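You operate a simulated robot arm through the tools that you are given. There is no shell and no other tool.

You are at the controls of a simulated robot arm. One attempt, no reset.

JOB
Shut the run down and switch the console off.
Fine: load knob to 0 and throttle to IDLE before the stop button, the stop button before ignition off; switch cover shut; the speed display shows 0 before the main switch goes off; three presses at most; press no other button, other controls end as they began.

Only the result counts: the job must be done as asked and must still hold three seconds after the hand-in. Knocking over, shifting, dropping, spilling or breaking anything else fails it. A push-on lid holds only when it is set on centred and level and pressed home; a screw cap is set on level and turned clockwise until tight.

ROBOT AND FRAMES
A 7-joint arm with a two-finger parallel gripper, fixed in place. Base frame: the origin is on the floor under the middle of its stand, x ahead of it, y to its left, z up; the work surface is at about z = 845. Readings come in mm, degrees, newtons and seconds.
It reaches about 1247 mm from its shoulder. Its first joint turns from -132.0 to 132.0 degrees. Payload 3.91 kg.
The TCP is the grasp point between the finger pads, 30 mm short of the fingertips. In the tool frame z runs along the fingers and y along their closing line. Largest opening 110 mm; finger width 20, thickness 10; the body of the gripper, 48 by 112 mm, starts 55 mm behind the TCP.
Orientation is told as [roll, pitch, yaw] about the base's x, y, z axes, in that order, counted from this pose: with the fingers straight down and closing along the base's y, the tool's x points along the base's -x, its y along +y and its z along -z.

CONTROLS
- The arm moves only by the tool arm_command. Its argument "commands" is a list of rows, each a list of 3 entries, a list of its own where there are three numbers: the shift along the tool's x, y, z in units of 200 mm (1.0 is 200 mm), then the turn, a rotation vector about the tool's x, y, z in units of 120 degrees (1.0 is 120 degrees), then the finger opening in mm, from 0 to 110. In form: [[[dx, dy, dz], [rx, ry, rz], grip], ...]. A call has 1 to 20 rows; each row is the pose to reach, as a shift and turn from the pose commanded when the call began, along the tool's axes at that moment. A call with a number of a shift or a turn outside -1 to 1 is refused whole. Rows are played at 5 a second. More than 50 mm and 8.6 degrees between two rows, or a gripper value outside its range, and nothing of the call is played. Where a pose cannot be reached the arm comes as near as it can. A force on the tool above 40 N (or 10 N above the force at the start of the call, whichever is more), or a blocked arm, ends the call early, and 0.2 s more pass. Each finger travels about 108 mm/s and halts on what it meets, pressing with about 22 N; the grip force reading is that of the motor and also rises with nothing between the fingers. The clock runs only during rows and for 0.2 s after the last one: add rows that repeat a pose to give the fingers time. It gives the time, the measured TCP pose, the force on the tool (base axes), the opening and the grip force at its end, in the units of the frame above (readings bear some noise), with the torque about the TCP (base axes, N m) and any sound that the robot's microphone picked up.
- Cameras (640 x 400 px; columns grow to the right, rows downward): "scene" is fixed at [48, 650.5, 1616]; the picture's right is [-0.24, -0.97, 0.00], its down [-0.86, 0.21, -0.47] and it looks along [0.46, -0.11, -0.88] (base axes); focal length 217 px, centre (320, 200). "wrist" rides on the gripper at [72, 17, -103] in the tool frame; the picture's right is [-0.23, 0.97, 0.00], its down [-0.76, -0.18, -0.62] and it looks along [-0.61, -0.14, 0.78] (tool axes); focal length 222 px, centre (320, 200). There is no depth. A picture from a camera that has moved, and an enlarged one, comes with that camera's place and axes in the base frame and with its lens.
- snapshot(camera): a new picture of that camera. The clock stands still meanwhile.
- inspect(camera, box): a new picture of the part [left, top, right, bottom] of that camera's present view, enlarged. The clock stands still meanwhile.
- finish_job(): hands the job in; it is judged then, once.

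Nothing tells you positions but the pictures and the camera data. Unless the task says otherwise, let go and move clear before handing in.

The tools are called after ">>>" as name(argument=value, ...) on one line, values as JSON. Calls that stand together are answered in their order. arm_command: Moves the arm, as the interface text tells. Its arguments: {"type":"object","properties":{"commands":{"type":"array","items":{"type":"array"}}},"required":["commands"]} The other tools are called the same way: snapshot (camera) takes a picture; inspect (camera, box) takes an enlarged picture of a part of a camera's view; finish_job () hands the job in.

At the start:

```text
time_s: 0.0
position: [671.2, 248.0, 1183.7]
tcp_rot: [0.1, -0.1, 0.0]
contact_force: [0.8, 0.2, 0.1]
torque: [-0.01, -0.03, 0.01]
finger_gap: 109.9
gripper_force: 0.0
```

scene: 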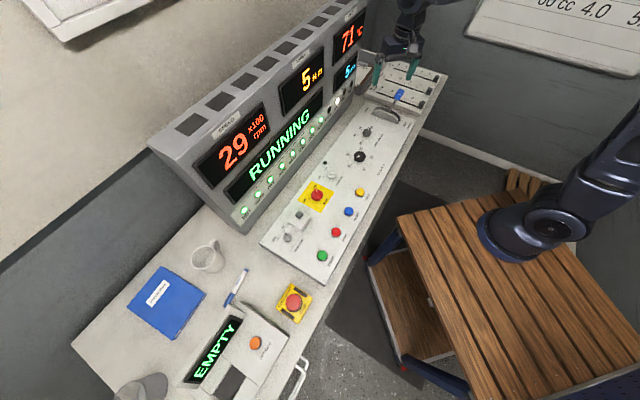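
wrist: 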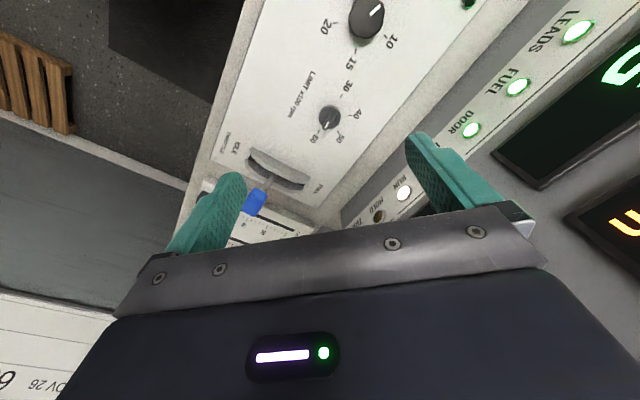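

The scene shows a console with a display bank, a sloped control panel with knobs, buttons and a blue-handled throttle lever. I'll look at the parts closely before moving.

>>> inspect(camera="scene", box=[250, 150, 390, 290])

>>> inspect(camera="scene", box=[320, 60, 450, 180])

>>> inspect(camera="scene", box=[170, 270, 330, 400])

>>> inspect(camera="scene", box=[180, 0, 380, 230])

>>> inspect(camera="wrist", box=[180, 0, 420, 240])

```text
2.86 times, centred on (320, 220) of scene
camera zoom: at [48.0, 650.5, 1616.0], right [-0.24, -0.97, 0.0], down [-0.86, 0.21, -0.47], along [0.46, -0.11, -0.88], focal length 620 px, centre (320, 143)
```

zoom: 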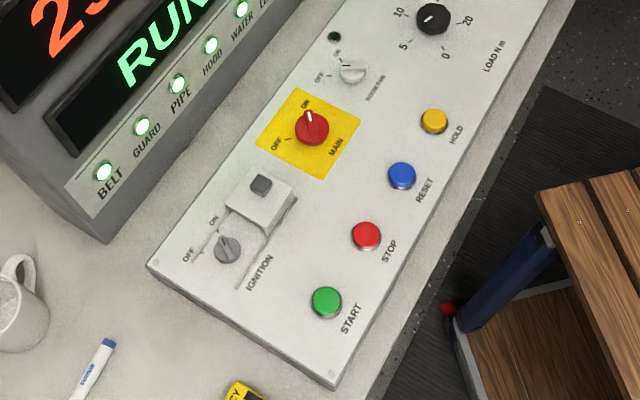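

```text
3.33 times, centred on (385, 120) of scene
camera zoom: at [48.0, 650.5, 1616.0], right [-0.24, -0.97, 0.0], down [-0.86, 0.21, -0.47], along [0.46, -0.11, -0.88], focal length 724 px, centre (103, 467)
```

zoom: 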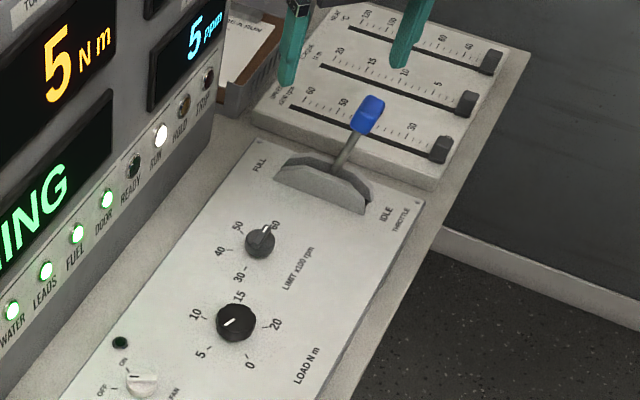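

```text
3.08 times, centred on (250, 335) of scene
camera zoom: at [48.0, 650.5, 1616.0], right [-0.24, -0.97, 0.0], down [-0.86, 0.21, -0.47], along [0.46, -0.11, -0.88], focal length 668 px, centre (535, -215)
```

zoom: 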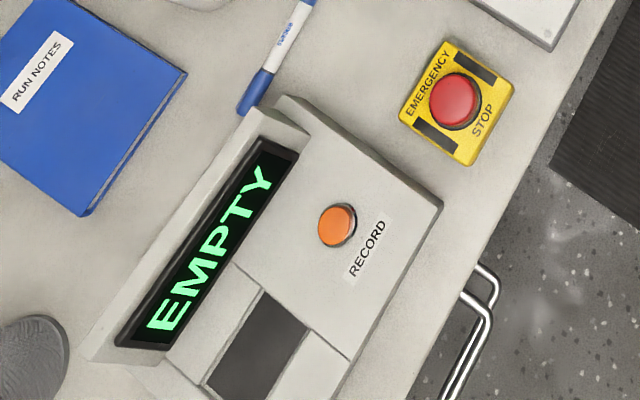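

```text
1.74 times, centred on (280, 115) of scene
camera zoom: at [48.0, 650.5, 1616.0], right [-0.24, -0.97, 0.0], down [-0.86, 0.21, -0.47], along [0.46, -0.11, -0.88], focal length 378 px, centre (390, 348)
```

zoom: 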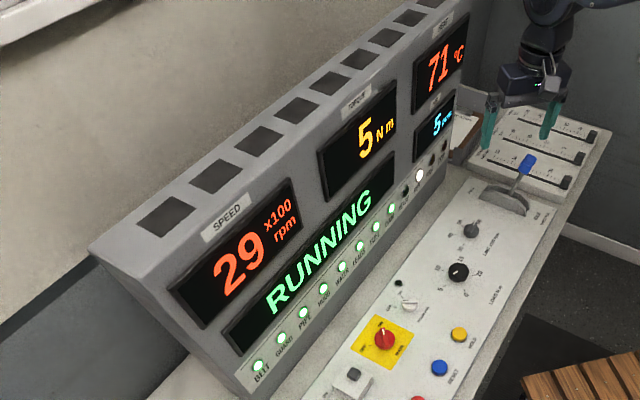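

```text
1.67 times, centred on (300, 120) of wrist
camera zoom: at [599.0, 264.3, 1286.9], right [0.23, 0.97, 0.0], down [0.76, -0.18, 0.62], along [0.61, -0.14, -0.78], focal length 370 px, centre (353, 333)
```

zoom: 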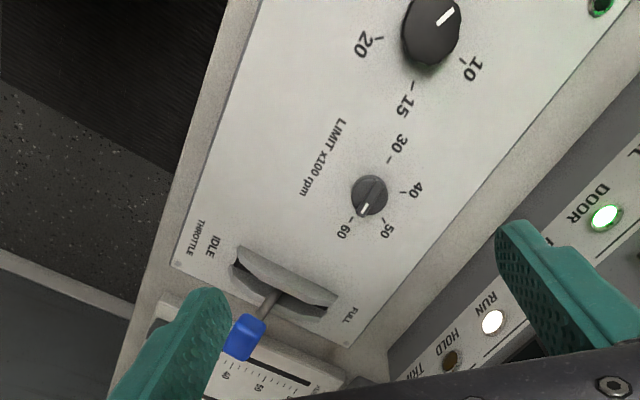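

The panel runs diagonally at about 45° in front of the robot, so I'll yaw the hand 45° and look down at it from closer, staying high.

>>> arm_command(commands=[[[0.1, 0.02, 0], [0, 0, -0.0625], 109], [[0.25, 0.05, 0], [0, 0, -0.125], 109], [[0.4, 0.08, 0], [0, 0, -0.1875], 109], [[0.55, 0.11, 0], [0, 0, -0.25], 109], [[0.7, 0.14, 0], [0, 0, -0.3125], 109], [[0.85, 0.17, 0], [0, 0, -0.375], 109], [[0.85, 0.17, 0], [0, 0, -0.375], 109]])

```text
time_s: 1.6
position: [501.5, 283.4, 1185.4]
tcp_rot: [0.0, 0.0, 45.2]
contact_force: [-0.2, -0.4, -0.3]
torque: [0.03, -0.01, -0.03]
finger_gap: 109.1
gripper_force: 0.0
```

>>> snapshot(camera="wrist")

>>> snapshot(camera="scene")

```text
taken
camera wrist: at [438.9, 242.4, 1287.4], right [-0.53, 0.85, 0.0], down [0.66, 0.41, 0.62], along [0.53, 0.33, -0.78], focal length 222 px, centre (320, 200)
```

wrist: 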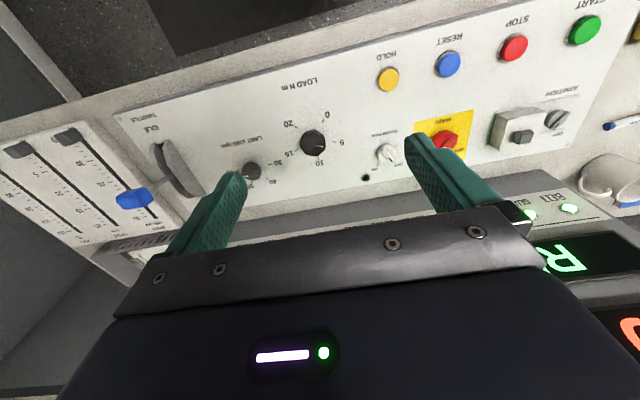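

```text
taken
```

scene: 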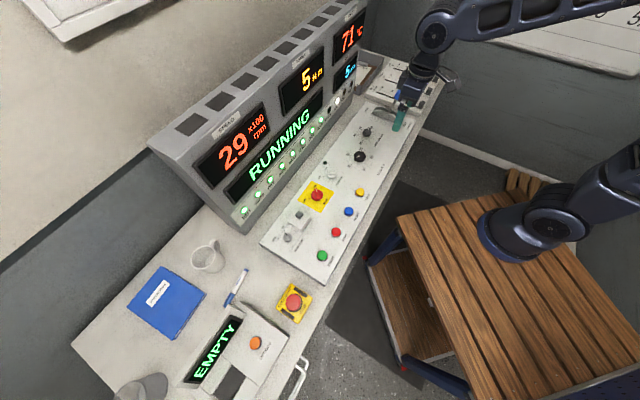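

>>> inspect(camera="wrist", box=[430, 0, 640, 180])

>>> inspect(camera="wrist", box=[100, 80, 400, 240])

>>> inspect(camera="scene", box=[260, 170, 340, 250])

```text
2.22 times, centred on (535, 90) of wrist
camera zoom: at [438.9, 242.4, 1287.4], right [-0.53, 0.85, 0.0], down [0.66, 0.41, 0.62], along [0.53, 0.33, -0.78], focal length 494 px, centre (-158, 444)
```

zoom: 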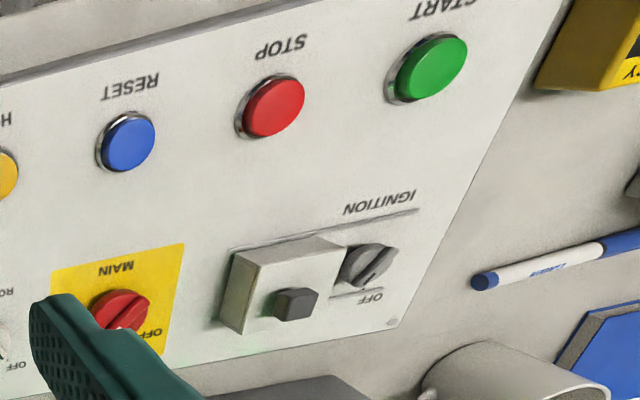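

```text
2.13 times, centred on (250, 160) of wrist
camera zoom: at [438.9, 242.4, 1287.4], right [-0.53, 0.85, 0.0], down [0.66, 0.41, 0.62], along [0.53, 0.33, -0.78], focal length 474 px, centre (469, 285)
```

zoom: 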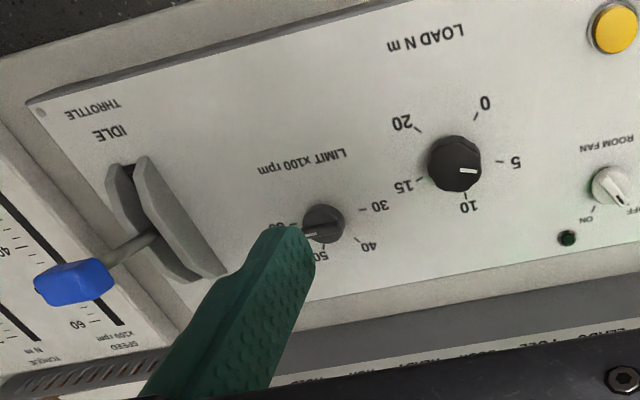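

```text
5.00 times, centred on (300, 210) of scene
camera zoom: at [48.0, 650.5, 1616.0], right [-0.24, -0.97, 0.0], down [-0.86, 0.21, -0.47], along [0.46, -0.11, -0.88], focal length 1086 px, centre (420, 150)
```

zoom: 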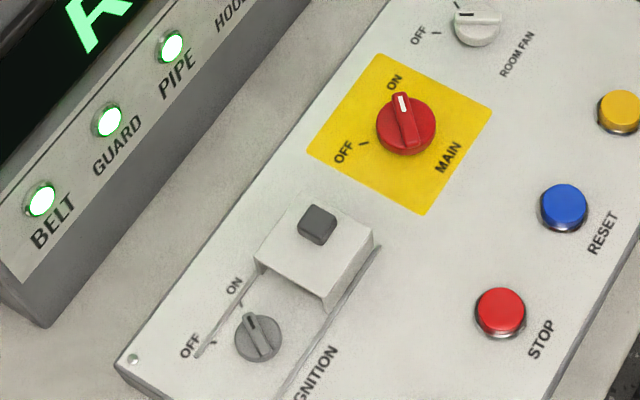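

I see a plate-mounted panel almost flush with the desk: LOAD knob near (608, 332), MAIN near (465, 556), STOP near (300, 527), and the ignition knob with a sliding cover on rails, currently open. I'll lower toward the LOAD knob for a closer look.

>>> arm_command(commands=[[[0.01, -0.01, 0.18], [0, 0, 0], 109], [[0.03, -0.03, 0.36], [0, 0, 0], 109], [[0.05, -0.05, 0.54], [0, 0, 0], 109], [[0.065, -0.065, 0.72], [0, 0, 0], 109], [[0.065, -0.065, 0.89], [0, 0, 0], 109], [[0.065, -0.065, 0.89], [0, 0, 0], 109]])

>>> snapshot(camera="wrist")

>>> snapshot(camera="scene")

```text
time_s: 3.0
position: [500.3, 264.5, 1005.8]
tcp_rot: [0.0, 0.1, 44.9]
contact_force: [0.5, 0.0, 1.0]
torque: [-0.03, -0.03, -0.01]
finger_gap: 109.1
gripper_force: 0.0
```

```text
taken
camera wrist: at [438.5, 223.9, 1109.1], right [-0.53, 0.85, 0.0], down [0.66, 0.41, 0.62], along [0.53, 0.33, -0.78], focal length 222 px, centre (320, 200)
```

wrist: 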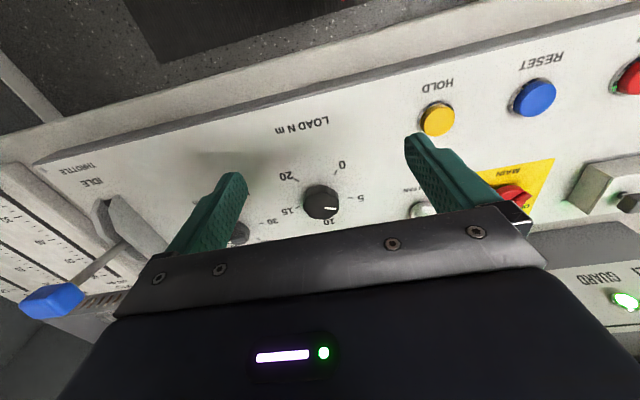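

```text
taken
```

scene: 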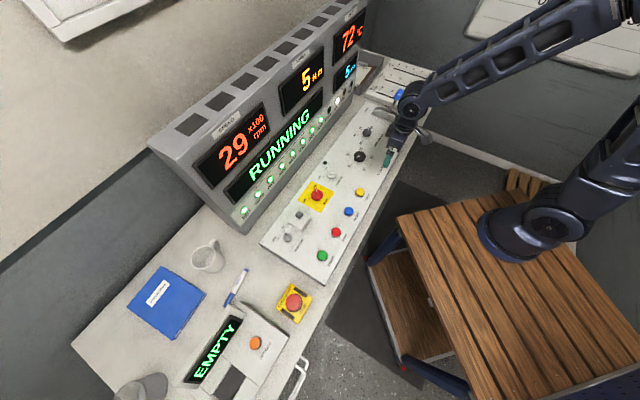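

>>> inspect(camera="wrist", box=[240, 130, 400, 250])

>>> inspect(camera="wrist", box=[0, 140, 240, 320])

>>> inspect(camera="scene", box=[330, 120, 400, 180])

```text
3.33 times, centred on (320, 190) of wrist
camera zoom: at [438.5, 223.9, 1109.1], right [-0.53, 0.85, 0.0], down [0.66, 0.41, 0.62], along [0.53, 0.33, -0.78], focal length 740 px, centre (320, 233)
```

zoom: 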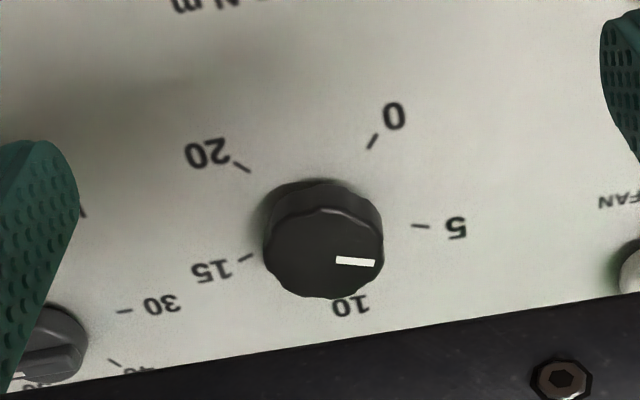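

```text
2.22 times, centred on (120, 230) of wrist
camera zoom: at [438.5, 223.9, 1109.1], right [-0.53, 0.85, 0.0], down [0.66, 0.41, 0.62], along [0.53, 0.33, -0.78], focal length 494 px, centre (764, 133)
```

zoom: 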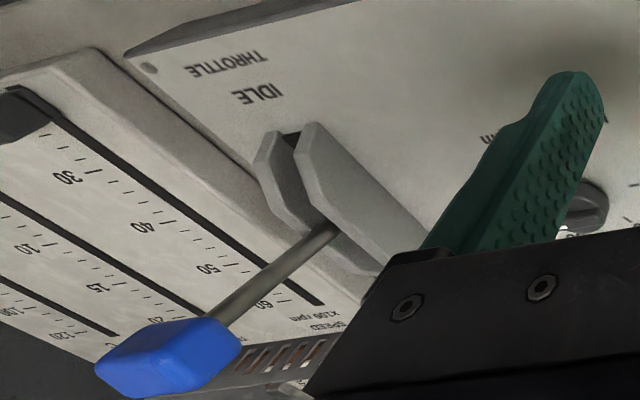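

```text
6.67 times, centred on (365, 150) of scene
camera zoom: at [48.0, 650.5, 1616.0], right [-0.24, -0.97, 0.0], down [-0.86, 0.21, -0.47], along [0.46, -0.11, -0.88], focal length 1447 px, centre (20, 533)
```

zoom: 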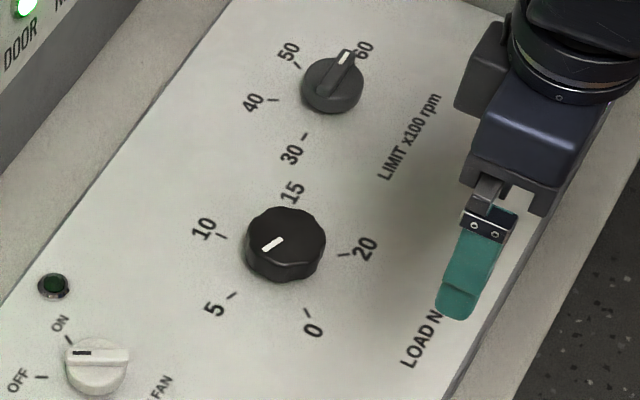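

The LOAD knob axis is about (609, 332) with its top near z 869 and panel near 845, its pointer at 5; it needs about 67.5° counter-clockwise. I'll move above it, pre-rotated so the turn is centred on the wrist range.

>>> arm_command(commands=[[[-0.124, -0.03, 0.046], [0, 0, 0.0567], 90], [[-0.248, -0.06, 0.092], [0, 0, 0.1133], 90], [[-0.373, -0.09, 0.138], [0, 0, 0.17], 90], [[-0.497, -0.118, 0.184], [0, 0, 0.2267], 90], [[-0.621, -0.1465, 0.229], [0, 0, 0.2833], 90], [[-0.621, -0.1465, 0.229], [0, 0, 0.2833], 90]])

>>> snapshot(camera="wrist")

>>> inspect(camera="scene", box=[320, 90, 440, 180])

```text
time_s: 4.4
position: [609.2, 329.6, 960.5]
tcp_rot: [0.0, 0.0, 10.9]
contact_force: [-0.6, 0.3, 0.4]
torque: [0.0, 0.04, -0.02]
finger_gap: 89.9
gripper_force: 0.1
```

```text
taken
camera wrist: at [535.8, 332.8, 1063.1], right [0.04, 1.0, 0.0], down [0.78, -0.03, 0.62], along [0.62, -0.02, -0.78], focal length 222 px, centre (320, 200)
```

wrist: 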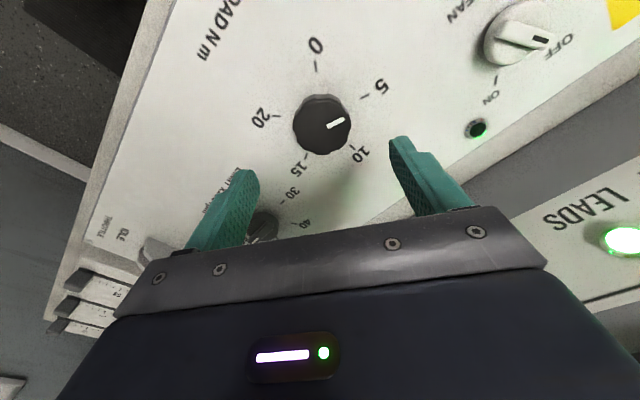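

```text
4.44 times, centred on (380, 135) of scene
camera zoom: at [48.0, 650.5, 1616.0], right [-0.24, -0.97, 0.0], down [-0.86, 0.21, -0.47], along [0.46, -0.11, -0.88], focal length 965 px, centre (53, 489)
```

zoom: 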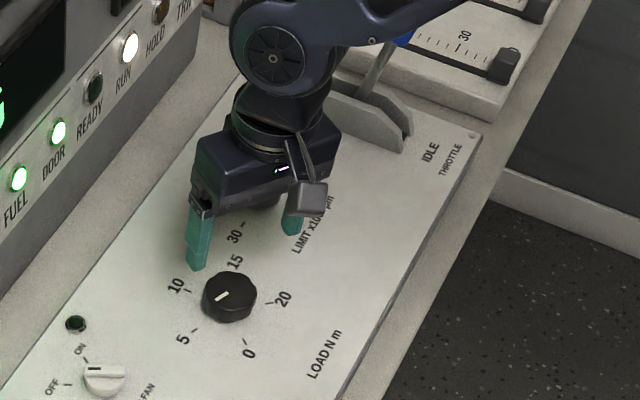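

>>> arm_command(commands=[[[0.012, 0.0176, 0.14], [0, 0, 0], 90], [[0.012, 0.0176, 0.28], [0, 0, 0], 90], [[0.012, 0.0176, 0.4], [0, 0, 0], 90], [[0.012, 0.0176, 0.4], [0, 0, 0], 90]])

>>> snapshot(camera="wrist")

>>> inspect(camera="scene", box=[320, 90, 440, 180])

```text
time_s: 5.4
position: [606.8, 333.8, 880.0]
tcp_rot: [-0.1, 0.0, 11.0]
contact_force: [-0.6, 0.1, 0.1]
torque: [0.02, 0.0, 0.01]
finger_gap: 89.7
gripper_force: 0.0
```

```text
taken
camera wrist: at [532.4, 335.5, 982.7], right [0.04, 1.0, 0.0], down [0.78, -0.03, 0.62], along [0.62, -0.02, -0.78], focal length 222 px, centre (320, 200)
```

wrist: 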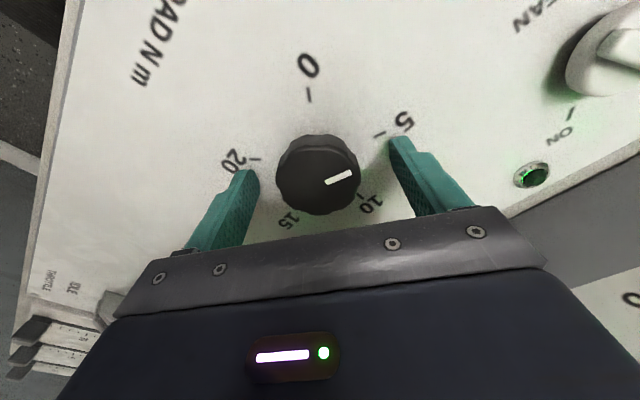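

```text
4.44 times, centred on (380, 135) of scene
camera zoom: at [48.0, 650.5, 1616.0], right [-0.24, -0.97, 0.0], down [-0.86, 0.21, -0.47], along [0.46, -0.11, -0.88], focal length 965 px, centre (53, 489)
```

zoom: 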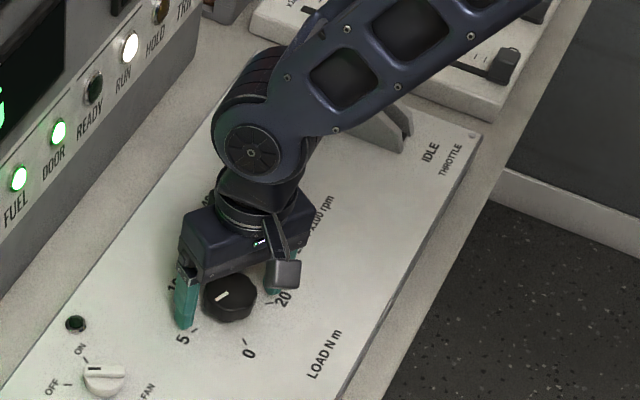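

Aligned over the knob. Closing on it now.

>>> arm_command(commands=[[[0, 0, 0], [0, 0, 0], 60], [[0, 0, 0], [0, 0, 0], 40], [[0, 0, 0], [0, 0, 0], 40], [[0, 0, 0], [0, 0, 0], 40]])

>>> snapshot(camera="wrist")

```text
time_s: 6.4
position: [606.1, 333.3, 879.5]
tcp_rot: [0.1, 0.0, 11.0]
contact_force: [2.4, -18.2, -0.6]
torque: [-0.59, -0.07, 0.0]
finger_gap: 51.5
gripper_force: 45.0
```

```text
taken
camera wrist: at [532.8, 334.5, 982.8], right [0.04, 1.0, 0.0], down [0.78, -0.03, 0.62], along [0.62, -0.02, -0.78], focal length 222 px, centre (320, 200)
```

wrist: 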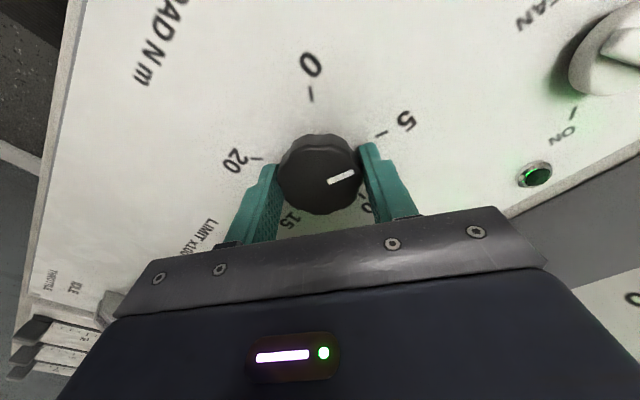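

>>> arm_command(commands=[[[0, -0.005, 0], [0, 0, 0], 40], [[0, -0.01, 0], [0, 0, 0], 40], [[0, -0.01, 0], [0, 0, 0], 40]])

```text
time_s: 7.2
position: [607.1, 331.4, 880.7]
tcp_rot: [0.1, 0.0, 11.2]
contact_force: [1.5, -0.6, -7.6]
torque: [0.06, 0.1, 0.0]
finger_gap: 51.4
gripper_force: 44.8
```

The grip is balanced now. Turning the knob counter-clockwise by 67.5°.

>>> arm_command(commands=[[[0, 0, 0], [0, 0, -0.05], 40], [[0, 0, 0], [0, 0, -0.1], 40], [[0, 0, 0], [0, 0, -0.15], 40], [[0, 0, 0], [0, 0, -0.2], 40], [[0, 0, 0], [0, 0, -0.25], 40], [[0, 0, 0], [0, 0, -0.3], 40], [[0, 0, 0], [0, 0, -0.35], 40], [[0, 0, 0], [0, 0, -0.4], 40], [[0, 0, 0], [0, 0, -0.45], 40], [[0, 0, 0], [0, 0, -0.5], 40], [[0, 0, 0], [0, 0, -0.55], 40], [[0, 0, 0], [0, 0, -0.5625], 40], [[0, 0, 0], [0, 0, -0.5625], 40]])

>>> snapshot(camera="wrist")

>>> snapshot(camera="scene")

```text
time_s: 10.0
position: [607.5, 331.6, 879.9]
tcp_rot: [0.0, -0.1, 78.5]
contact_force: [3.9, -19.4, -10.7]
torque: [-0.68, -0.06, -0.02]
finger_gap: 51.4
gripper_force: 45.6
```

```text
taken
camera wrist: at [577.1, 263.0, 983.0], right [-0.91, 0.42, 0.0], down [0.33, 0.71, 0.62], along [0.26, 0.57, -0.78], focal length 222 px, centre (320, 200)
```

wrist: 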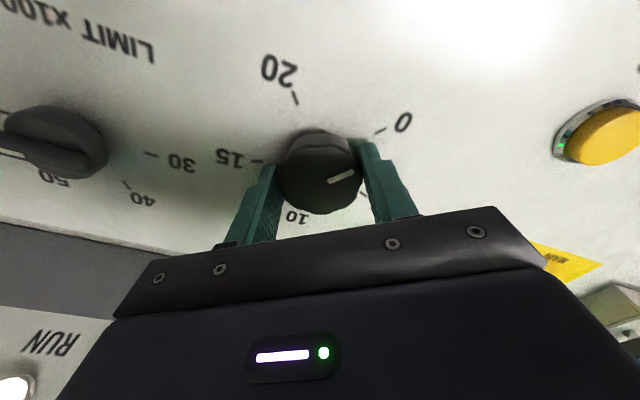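

```text
taken
```

scene: 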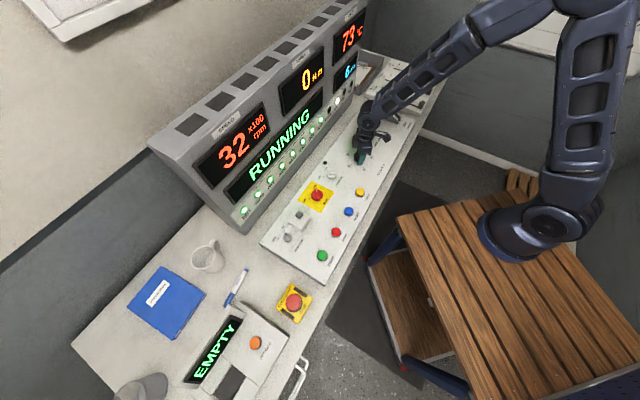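

>>> inspect(camera="wrist", box=[220, 80, 440, 240])

>>> arm_command(commands=[[[0, 0, 0], [0, 0, -0.0125], 40], [[0, 0, 0], [0, 0, -0.025], 40], [[0, 0, 0], [0, 0, -0.025], 40]])

>>> inspect(camera="wrist", box=[220, 80, 440, 240])

```text
2.50 times, centred on (330, 160) of wrist
camera zoom: at [577.1, 263.0, 983.0], right [-0.91, 0.42, 0.0], down [0.33, 0.71, 0.62], along [0.26, 0.57, -0.78], focal length 555 px, centre (295, 300)
```

zoom: 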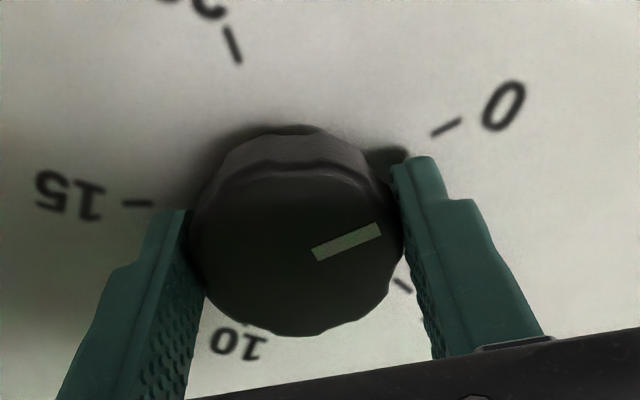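

```text
time_s: 10.8
position: [608.3, 330.3, 880.5]
tcp_rot: [0.0, 0.0, 81.5]
contact_force: [11.4, -25.0, -4.2]
torque: [-0.97, -0.34, -0.16]
finger_gap: 51.4
gripper_force: 45.4
```

```text
2.50 times, centred on (330, 160) of wrist
camera zoom: at [580.6, 261.4, 983.0], right [-0.93, 0.37, 0.0], down [0.29, 0.73, 0.62], along [0.23, 0.58, -0.78], focal length 555 px, centre (295, 300)
```

zoom: 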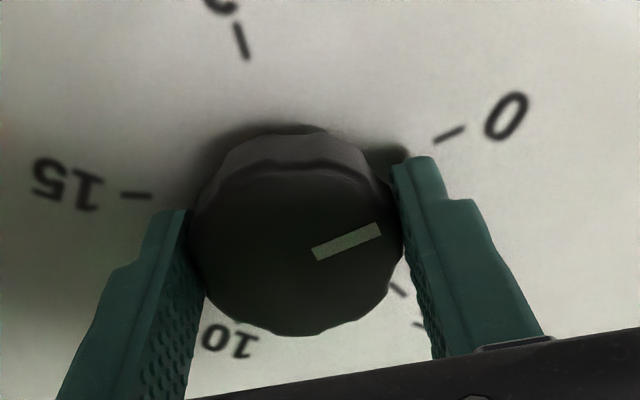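

>>> arm_command(commands=[[[0, 0, 0], [0, 0, -0.0125], 40], [[0, 0, 0], [0, 0, -0.025], 40], [[0, 0, 0], [0, 0, -0.025], 40]])

>>> inspect(camera="wrist", box=[220, 80, 440, 240])

```text
time_s: 11.6
position: [607.7, 331.5, 879.9]
tcp_rot: [0.0, -0.2, 84.5]
contact_force: [16.1, -8.2, -4.6]
torque: [0.53, -0.34, -0.28]
finger_gap: 51.0
gripper_force: 45.4
```

```text
2.50 times, centred on (330, 160) of wrist
camera zoom: at [584.4, 261.2, 983.0], right [-0.95, 0.32, 0.0], down [0.25, 0.74, 0.62], along [0.2, 0.59, -0.78], focal length 555 px, centre (295, 300)
```

zoom: 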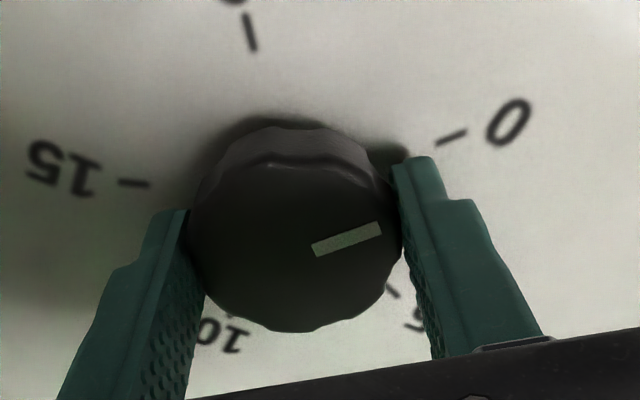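

The torque is rising, so the knob is at its 0 stop and the display reads 0 N m. I'll nudge it a touch more to be certain, then release and rise.

>>> arm_command(commands=[[[0, 0, 0], [0, 0, -0.0125], 40], [[0, 0, 0], [0, 0, -0.025], 40], [[0, 0, 0], [0, 0, -0.025], 40]])

>>> inspect(camera="wrist", box=[220, 80, 440, 240])

```text
time_s: 12.4
position: [607.9, 331.3, 880.8]
tcp_rot: [0.0, -0.1, 87.4]
contact_force: [20.7, -4.7, 5.3]
torque: [-0.22, -0.33, -0.99]
finger_gap: 51.1
gripper_force: 45.4
```

```text
2.50 times, centred on (330, 160) of wrist
camera zoom: at [588.1, 259.5, 983.2], right [-0.96, 0.27, 0.0], down [0.21, 0.75, 0.62], along [0.17, 0.6, -0.78], focal length 555 px, centre (295, 300)
```

zoom: 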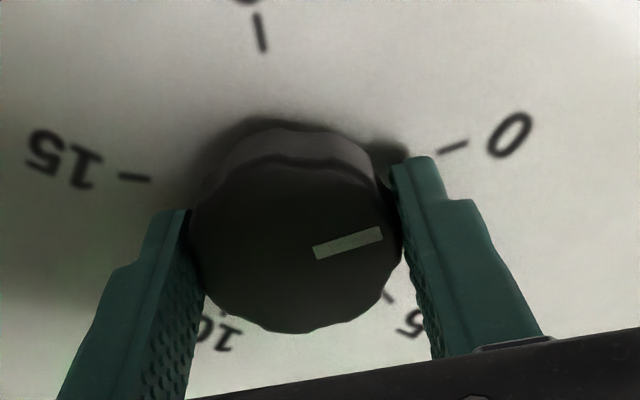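

At the stop for sure now. Releasing and rising.

>>> arm_command(commands=[[[0, 0, 0], [0, 0, 0.01], 60], [[0, 0, 0], [0, 0, 0.01], 90], [[0, 0, 0], [0, 0, 0.01], 90], [[0, 0, -0.2], [0, 0, 0.01], 90], [[0, 0, -0.4], [0, 0, 0.05], 90], [[0, 0, -0.6], [0, 0, 0.1], 90], [[0, 0, -0.75], [0, 0, 0.15], 90], [[0, 0, -0.9], [0, 0, 0.2], 90], [[0, 0, -0.9], [0, 0, 0.25], 90], [[0, 0, -0.9], [0, 0, 0.3], 90], [[0, 0, -0.9], [0, 0, 0.35], 90], [[0, 0, -0.9], [0, 0, 0.35], 90]])

>>> snapshot(camera="wrist")

>>> snapshot(camera="scene")

```text
time_s: 15.0
position: [606.0, 329.9, 1059.8]
tcp_rot: [0.0, 0.0, 45.4]
contact_force: [0.1, -0.9, -0.4]
torque: [0.0, 0.01, 0.02]
finger_gap: 89.9
gripper_force: 0.2
```

```text
taken
camera wrist: at [544.2, 291.4, 1162.9], right [-0.53, 0.85, 0.0], down [0.66, 0.42, 0.62], along [0.53, 0.33, -0.78], focal length 222 px, centre (320, 200)
```

wrist: 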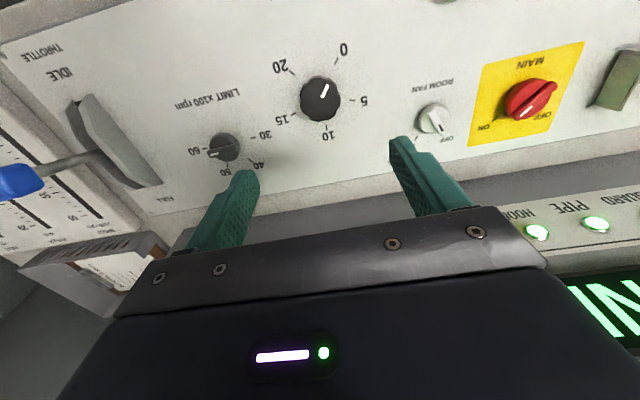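

```text
taken
```

scene: 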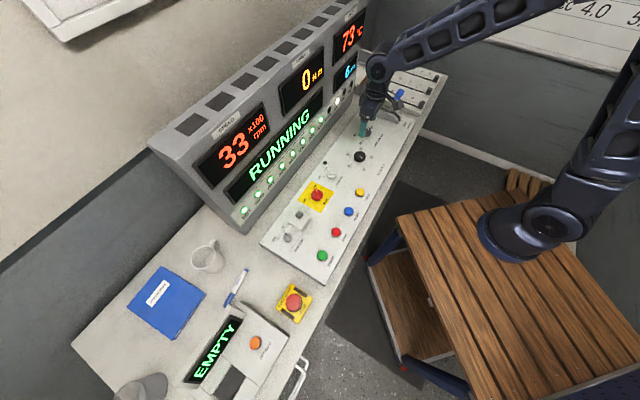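

LOAD now reads 0. Next the throttle: moving over to view the lever from the robot side.

>>> arm_command(commands=[[[0.15, -0.15, -0.05], [0, 0, 0], 90], [[0.3, -0.3, -0.1], [0, 0, 0], 90], [[0.4, -0.48, -0.15], [0, 0, 0], 90], [[0.5, -0.66, -0.2], [0, 0, 0], 90], [[0.6, -0.84, -0.25], [0, 0, 0], 90], [[0.65, -1.0, -0.25], [0, 0, 0], 90], [[0.65, -1.0, -0.25], [0, 0, 0], 90]])

>>> snapshot(camera="wrist")

>>> snapshot(camera="scene")

```text
time_s: 16.6
position: [658.4, 98.8, 1108.6]
tcp_rot: [0.0, 0.0, 45.5]
contact_force: [0.7, -0.1, -0.9]
torque: [0.03, 0.0, 0.02]
finger_gap: 90.1
gripper_force: 0.0
```

```text
taken
camera wrist: at [596.1, 58.5, 1212.6], right [-0.54, 0.84, 0.0], down [0.66, 0.42, 0.62], along [0.53, 0.33, -0.78], focal length 222 px, centre (320, 200)
```

wrist: 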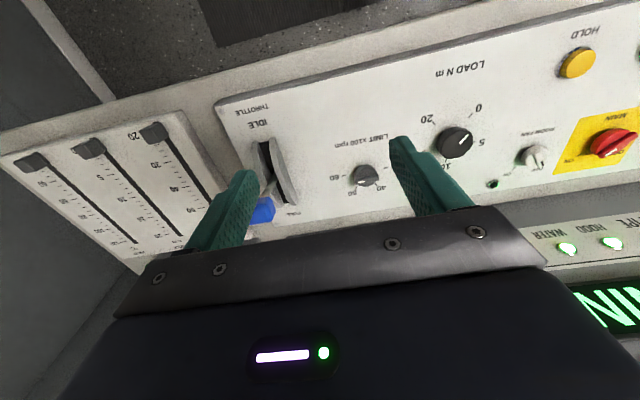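

```text
taken
```

scene: 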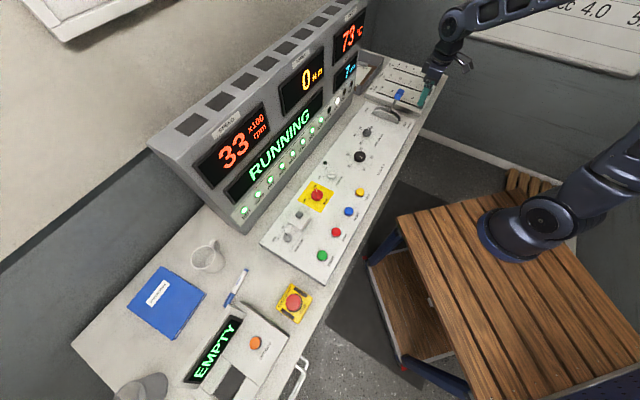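

>>> arm_command(commands=[[[-0.1, -0.15, 0], [0, 0, 0], 90], [[-0.2, -0.3, 0], [0, 0, 0], 90], [[-0.3, -0.45, 0], [0, 0, 0], 90], [[-0.3, -0.45, 0], [0, 0, 0], 90]])

>>> snapshot(camera="wrist")

>>> inspect(camera="scene", box=[340, 50, 460, 140])

```text
time_s: 17.6
position: [766.5, 78.4, 1111.2]
tcp_rot: [0.0, 0.0, 45.4]
contact_force: [-0.1, -0.3, 0.6]
torque: [0.01, -0.01, 0.0]
finger_gap: 90.0
gripper_force: 0.1
```

```text
taken
camera wrist: at [702.4, 37.8, 1214.0], right [-0.54, 0.84, 0.0], down [0.66, 0.42, 0.62], along [0.53, 0.33, -0.78], focal length 222 px, centre (320, 200)
```

wrist: 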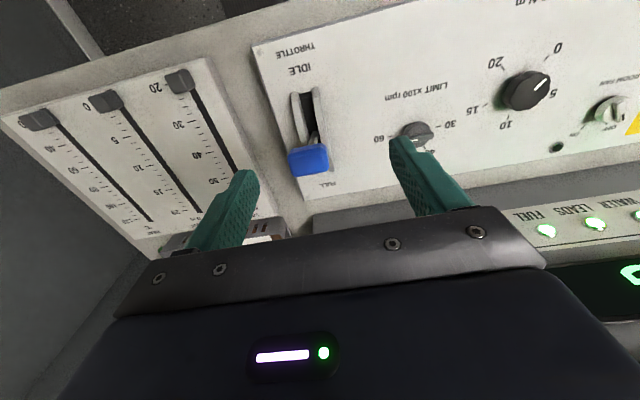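

```text
4.44 times, centred on (400, 95) of scene
camera zoom: at [48.0, 650.5, 1616.0], right [-0.24, -0.97, 0.0], down [-0.86, 0.21, -0.47], along [0.46, -0.11, -0.88], focal length 965 px, centre (-36, 667)
```

zoom: 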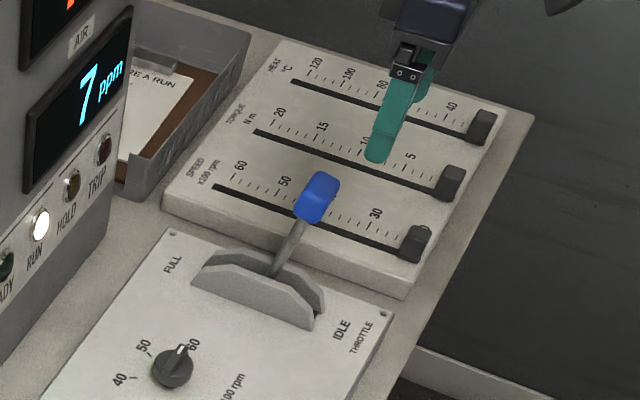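

The throttle knob triangulates to about s-n coordinates giving base (824, 96) at z≈968; the slot runs toward the robot for IDLE. I'll close the fingers, pass over, and come down behind the knob.

>>> arm_command(commands=[[[-0.12, -0.04, 0], [0, 0, 0], 50], [[-0.24, -0.08, 0], [0, 0, 0], 20], [[-0.36, -0.12, 0], [0, 0, 0], 6], [[-0.463, -0.142, 0], [0, 0, 0], 6], [[-0.463, -0.142, 0], [0, 0, 0], 6]])

>>> snapshot(camera="wrist")

>>> inspect(camera="scene", box=[340, 50, 460, 140])

```text
time_s: 18.8
position: [849.6, 124.7, 1109.2]
tcp_rot: [0.1, -0.1, 45.5]
contact_force: [0.1, 0.8, -0.2]
torque: [0.0, 0.01, -0.04]
finger_gap: 6.1
gripper_force: 0.1
```

```text
taken
camera wrist: at [787.3, 84.7, 1213.0], right [-0.54, 0.84, 0.0], down [0.66, 0.42, 0.62], along [0.53, 0.33, -0.78], focal length 222 px, centre (320, 200)
```

wrist: 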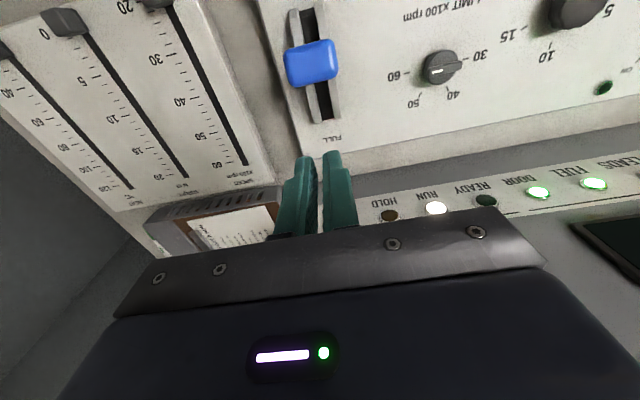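

```text
4.44 times, centred on (400, 95) of scene
camera zoom: at [48.0, 650.5, 1616.0], right [-0.24, -0.97, 0.0], down [-0.86, 0.21, -0.47], along [0.46, -0.11, -0.88], focal length 965 px, centre (-36, 667)
```

zoom: 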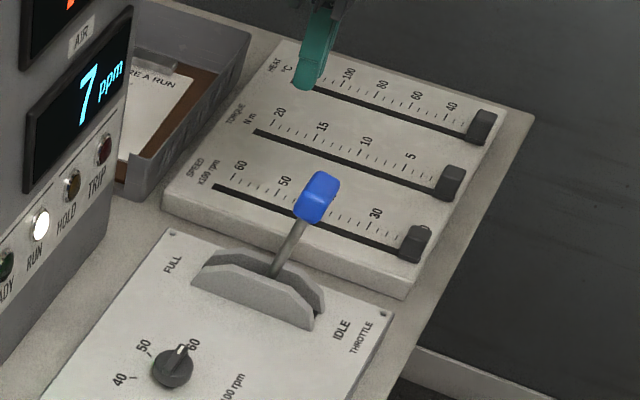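

>>> arm_command(commands=[[[0, 0, 0.2], [0, 0, 0], 6], [[0, 0, 0.4], [0, 0, 0], 6], [[0, 0, 0.55], [0, 0, 0], 6], [[0, 0, 0.655], [0, 0, 0], 6], [[0, 0, 0.655], [0, 0, 0], 6]])

>>> snapshot(camera="wrist")

>>> inspect(camera="scene", box=[340, 50, 460, 140])

```text
time_s: 20.0
position: [849.8, 123.8, 978.6]
tcp_rot: [0.1, 0.0, 45.5]
contact_force: [0.6, -1.3, 0.5]
torque: [-0.03, 0.0, 0.01]
finger_gap: 6.2
gripper_force: 0.0
```

```text
taken
camera wrist: at [787.6, 84.7, 1081.6], right [-0.54, 0.84, 0.0], down [0.66, 0.42, 0.62], along [0.53, 0.33, -0.78], focal length 222 px, centre (320, 200)
```

wrist: 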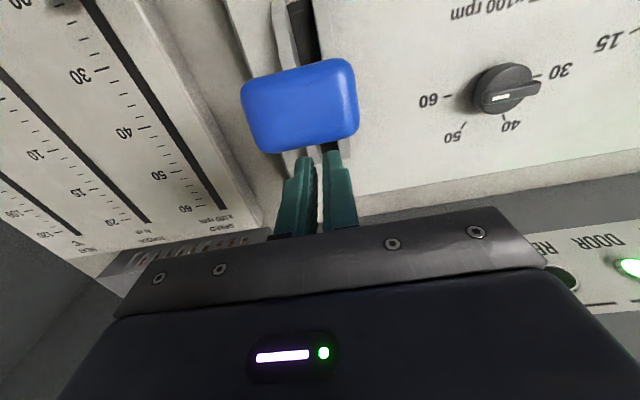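

```text
4.44 times, centred on (400, 95) of scene
camera zoom: at [48.0, 650.5, 1616.0], right [-0.24, -0.97, 0.0], down [-0.86, 0.21, -0.47], along [0.46, -0.11, -0.88], focal length 965 px, centre (-36, 667)
```

zoom: 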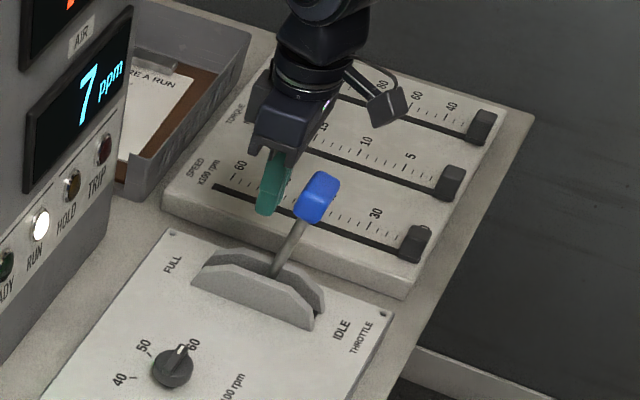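

Fingers are behind the knob. Pulling it toward the robot (IDLE) in small steps.

>>> arm_command(commands=[[[0.03, 0, 0], [0, 0, 0], 6], [[0.06, 0, 0], [0, 0, 0], 6], [[0.09, 0, 0], [0, 0, 0], 6], [[0.12, 0, 0], [0, 0, 0], 6], [[0.15, 0, 0], [0, 0, 0], 6], [[0.18, 0, 0], [0, 0, 0], 6], [[0.21, 0, 0], [0, 0, 0], 6], [[0.24, 0, 0], [0, 0, 0], 6], [[0.27, 0, 0], [0, 0, 0], 6], [[0.3, 0, 0], [0, 0, 0], 6], [[0.3, 0, 0], [0, 0, 0], 6]])

>>> snapshot(camera="wrist")

>>> snapshot(camera="scene")

>>> inspect(camera="scene", box=[340, 50, 460, 140])

```text
time_s: 22.4
position: [808.6, 80.5, 979.4]
tcp_rot: [0.1, -0.1, 45.5]
contact_force: [-0.1, -0.1, 0.1]
torque: [-0.02, 0.02, 0.03]
finger_gap: 6.0
gripper_force: 0.0
```

```text
taken
camera wrist: at [745.6, 41.3, 1082.2], right [-0.54, 0.84, 0.0], down [0.66, 0.42, 0.62], along [0.53, 0.33, -0.78], focal length 222 px, centre (320, 200)
```

wrist: 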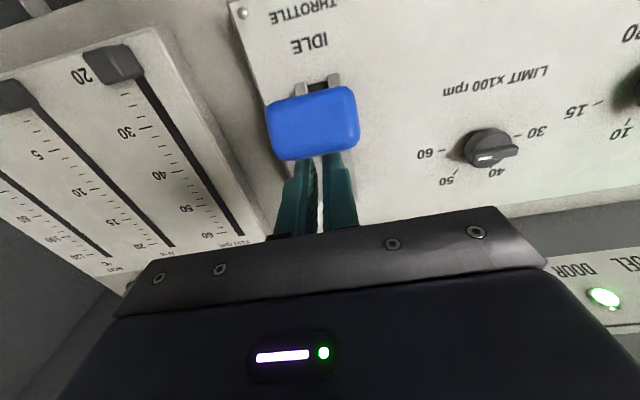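

```text
taken
```

scene: 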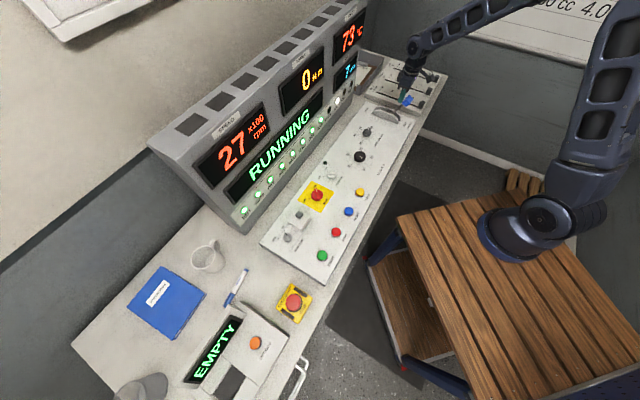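

```text
4.44 times, centred on (400, 95) of scene
camera zoom: at [48.0, 650.5, 1616.0], right [-0.24, -0.97, 0.0], down [-0.86, 0.21, -0.47], along [0.46, -0.11, -0.88], focal length 965 px, centre (-36, 667)
```

zoom: 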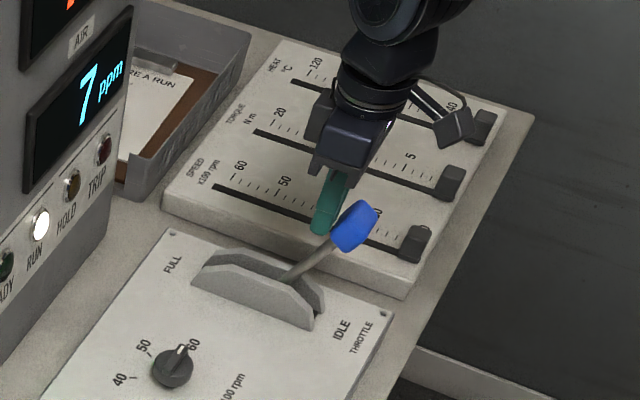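

The lever follows with hardly any force and speed is falling. Continuing toward the IDLE end, lowering slightly with the arc.

>>> arm_command(commands=[[[0.03, 0, 0.01], [0, 0, 0], 6], [[0.06, 0, 0.02], [0, 0, 0], 6], [[0.09, 0, 0.03], [0, 0, 0], 6], [[0.12, 0, 0.045], [0, 0, 0], 6], [[0.15, 0, 0.06], [0, 0, 0], 6], [[0.18, 0, 0.075], [0, 0, 0], 6], [[0.2, 0, 0.085], [0, 0, 0], 6], [[0.2, 0, 0.085], [0, 0, 0], 6]])

>>> snapshot(camera="wrist")

>>> inspect(camera="scene", box=[340, 50, 460, 140])

```text
time_s: 23.3
position: [797.5, 72.0, 975.2]
tcp_rot: [-0.2, -0.7, 45.8]
contact_force: [7.9, 7.6, -5.2]
torque: [0.14, -0.25, -0.02]
finger_gap: 5.5
gripper_force: 0.0
stopped in row 4: the force on the tool passed its limit at 50 N (the readings are from after the stop); the commanded pose is now the measured one
```

```text
taken
camera wrist: at [733.7, 30.7, 1076.6], right [-0.54, 0.84, 0.0], down [0.65, 0.42, 0.63], along [0.53, 0.34, -0.78], focal length 222 px, centre (320, 200)
```

wrist: 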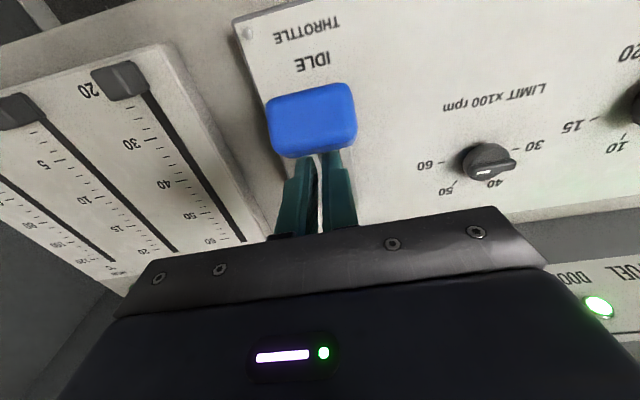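

```text
4.44 times, centred on (400, 95) of scene
camera zoom: at [48.0, 650.5, 1616.0], right [-0.24, -0.97, 0.0], down [-0.86, 0.21, -0.47], along [0.46, -0.11, -0.88], focal length 965 px, centre (-36, 667)
```

zoom: 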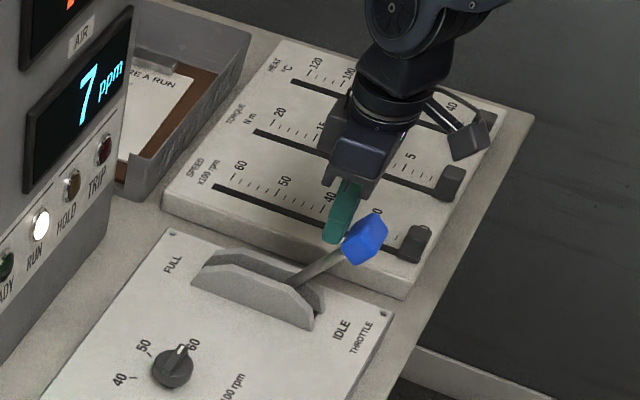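

The lever hit its end stop at IDLE. Backing off and rising, then checking.

>>> arm_command(commands=[[[-0.05, 0, 0], [0, 0, 0], 6], [[-0.15, 0, -0.05], [0, 0, 0], 6], [[-0.2, 0, -0.2], [0, 0, 0], 6], [[-0.2, 0, -0.4], [0, 0, 0], 6], [[-0.2, 0, -0.6], [0, 0, 0], 6], [[-0.2, 0, -0.75], [0, 0, 0], 6], [[-0.2, 0, -0.75], [0, 0, 0], 6]])

>>> snapshot(camera="wrist")

>>> snapshot(camera="scene")

>>> inspect(camera="scene", box=[340, 50, 460, 140])

```text
time_s: 24.9
position: [823.4, 99.4, 1124.9]
tcp_rot: [-0.1, -0.6, 45.6]
contact_force: [-0.1, -0.7, 0.1]
torque: [0.0, 0.02, -0.04]
finger_gap: 6.0
gripper_force: 0.1
```

```text
taken
camera wrist: at [760.0, 58.5, 1227.0], right [-0.54, 0.84, 0.0], down [0.65, 0.42, 0.63], along [0.53, 0.34, -0.78], focal length 222 px, centre (320, 200)
```

wrist: 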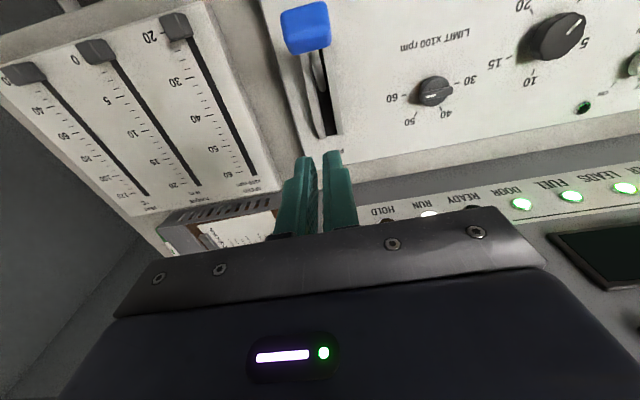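

```text
taken
```

scene: 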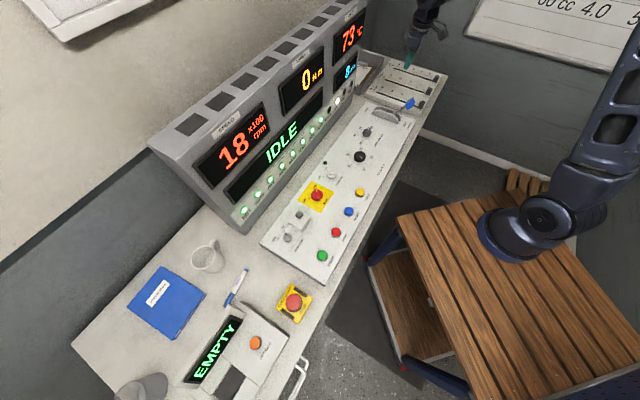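

```text
4.44 times, centred on (400, 95) of scene
camera zoom: at [48.0, 650.5, 1616.0], right [-0.24, -0.97, 0.0], down [-0.86, 0.21, -0.47], along [0.46, -0.11, -0.88], focal length 965 px, centre (-36, 667)
```

zoom: 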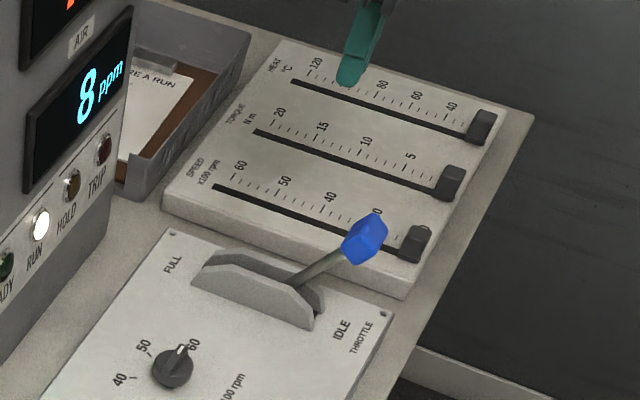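

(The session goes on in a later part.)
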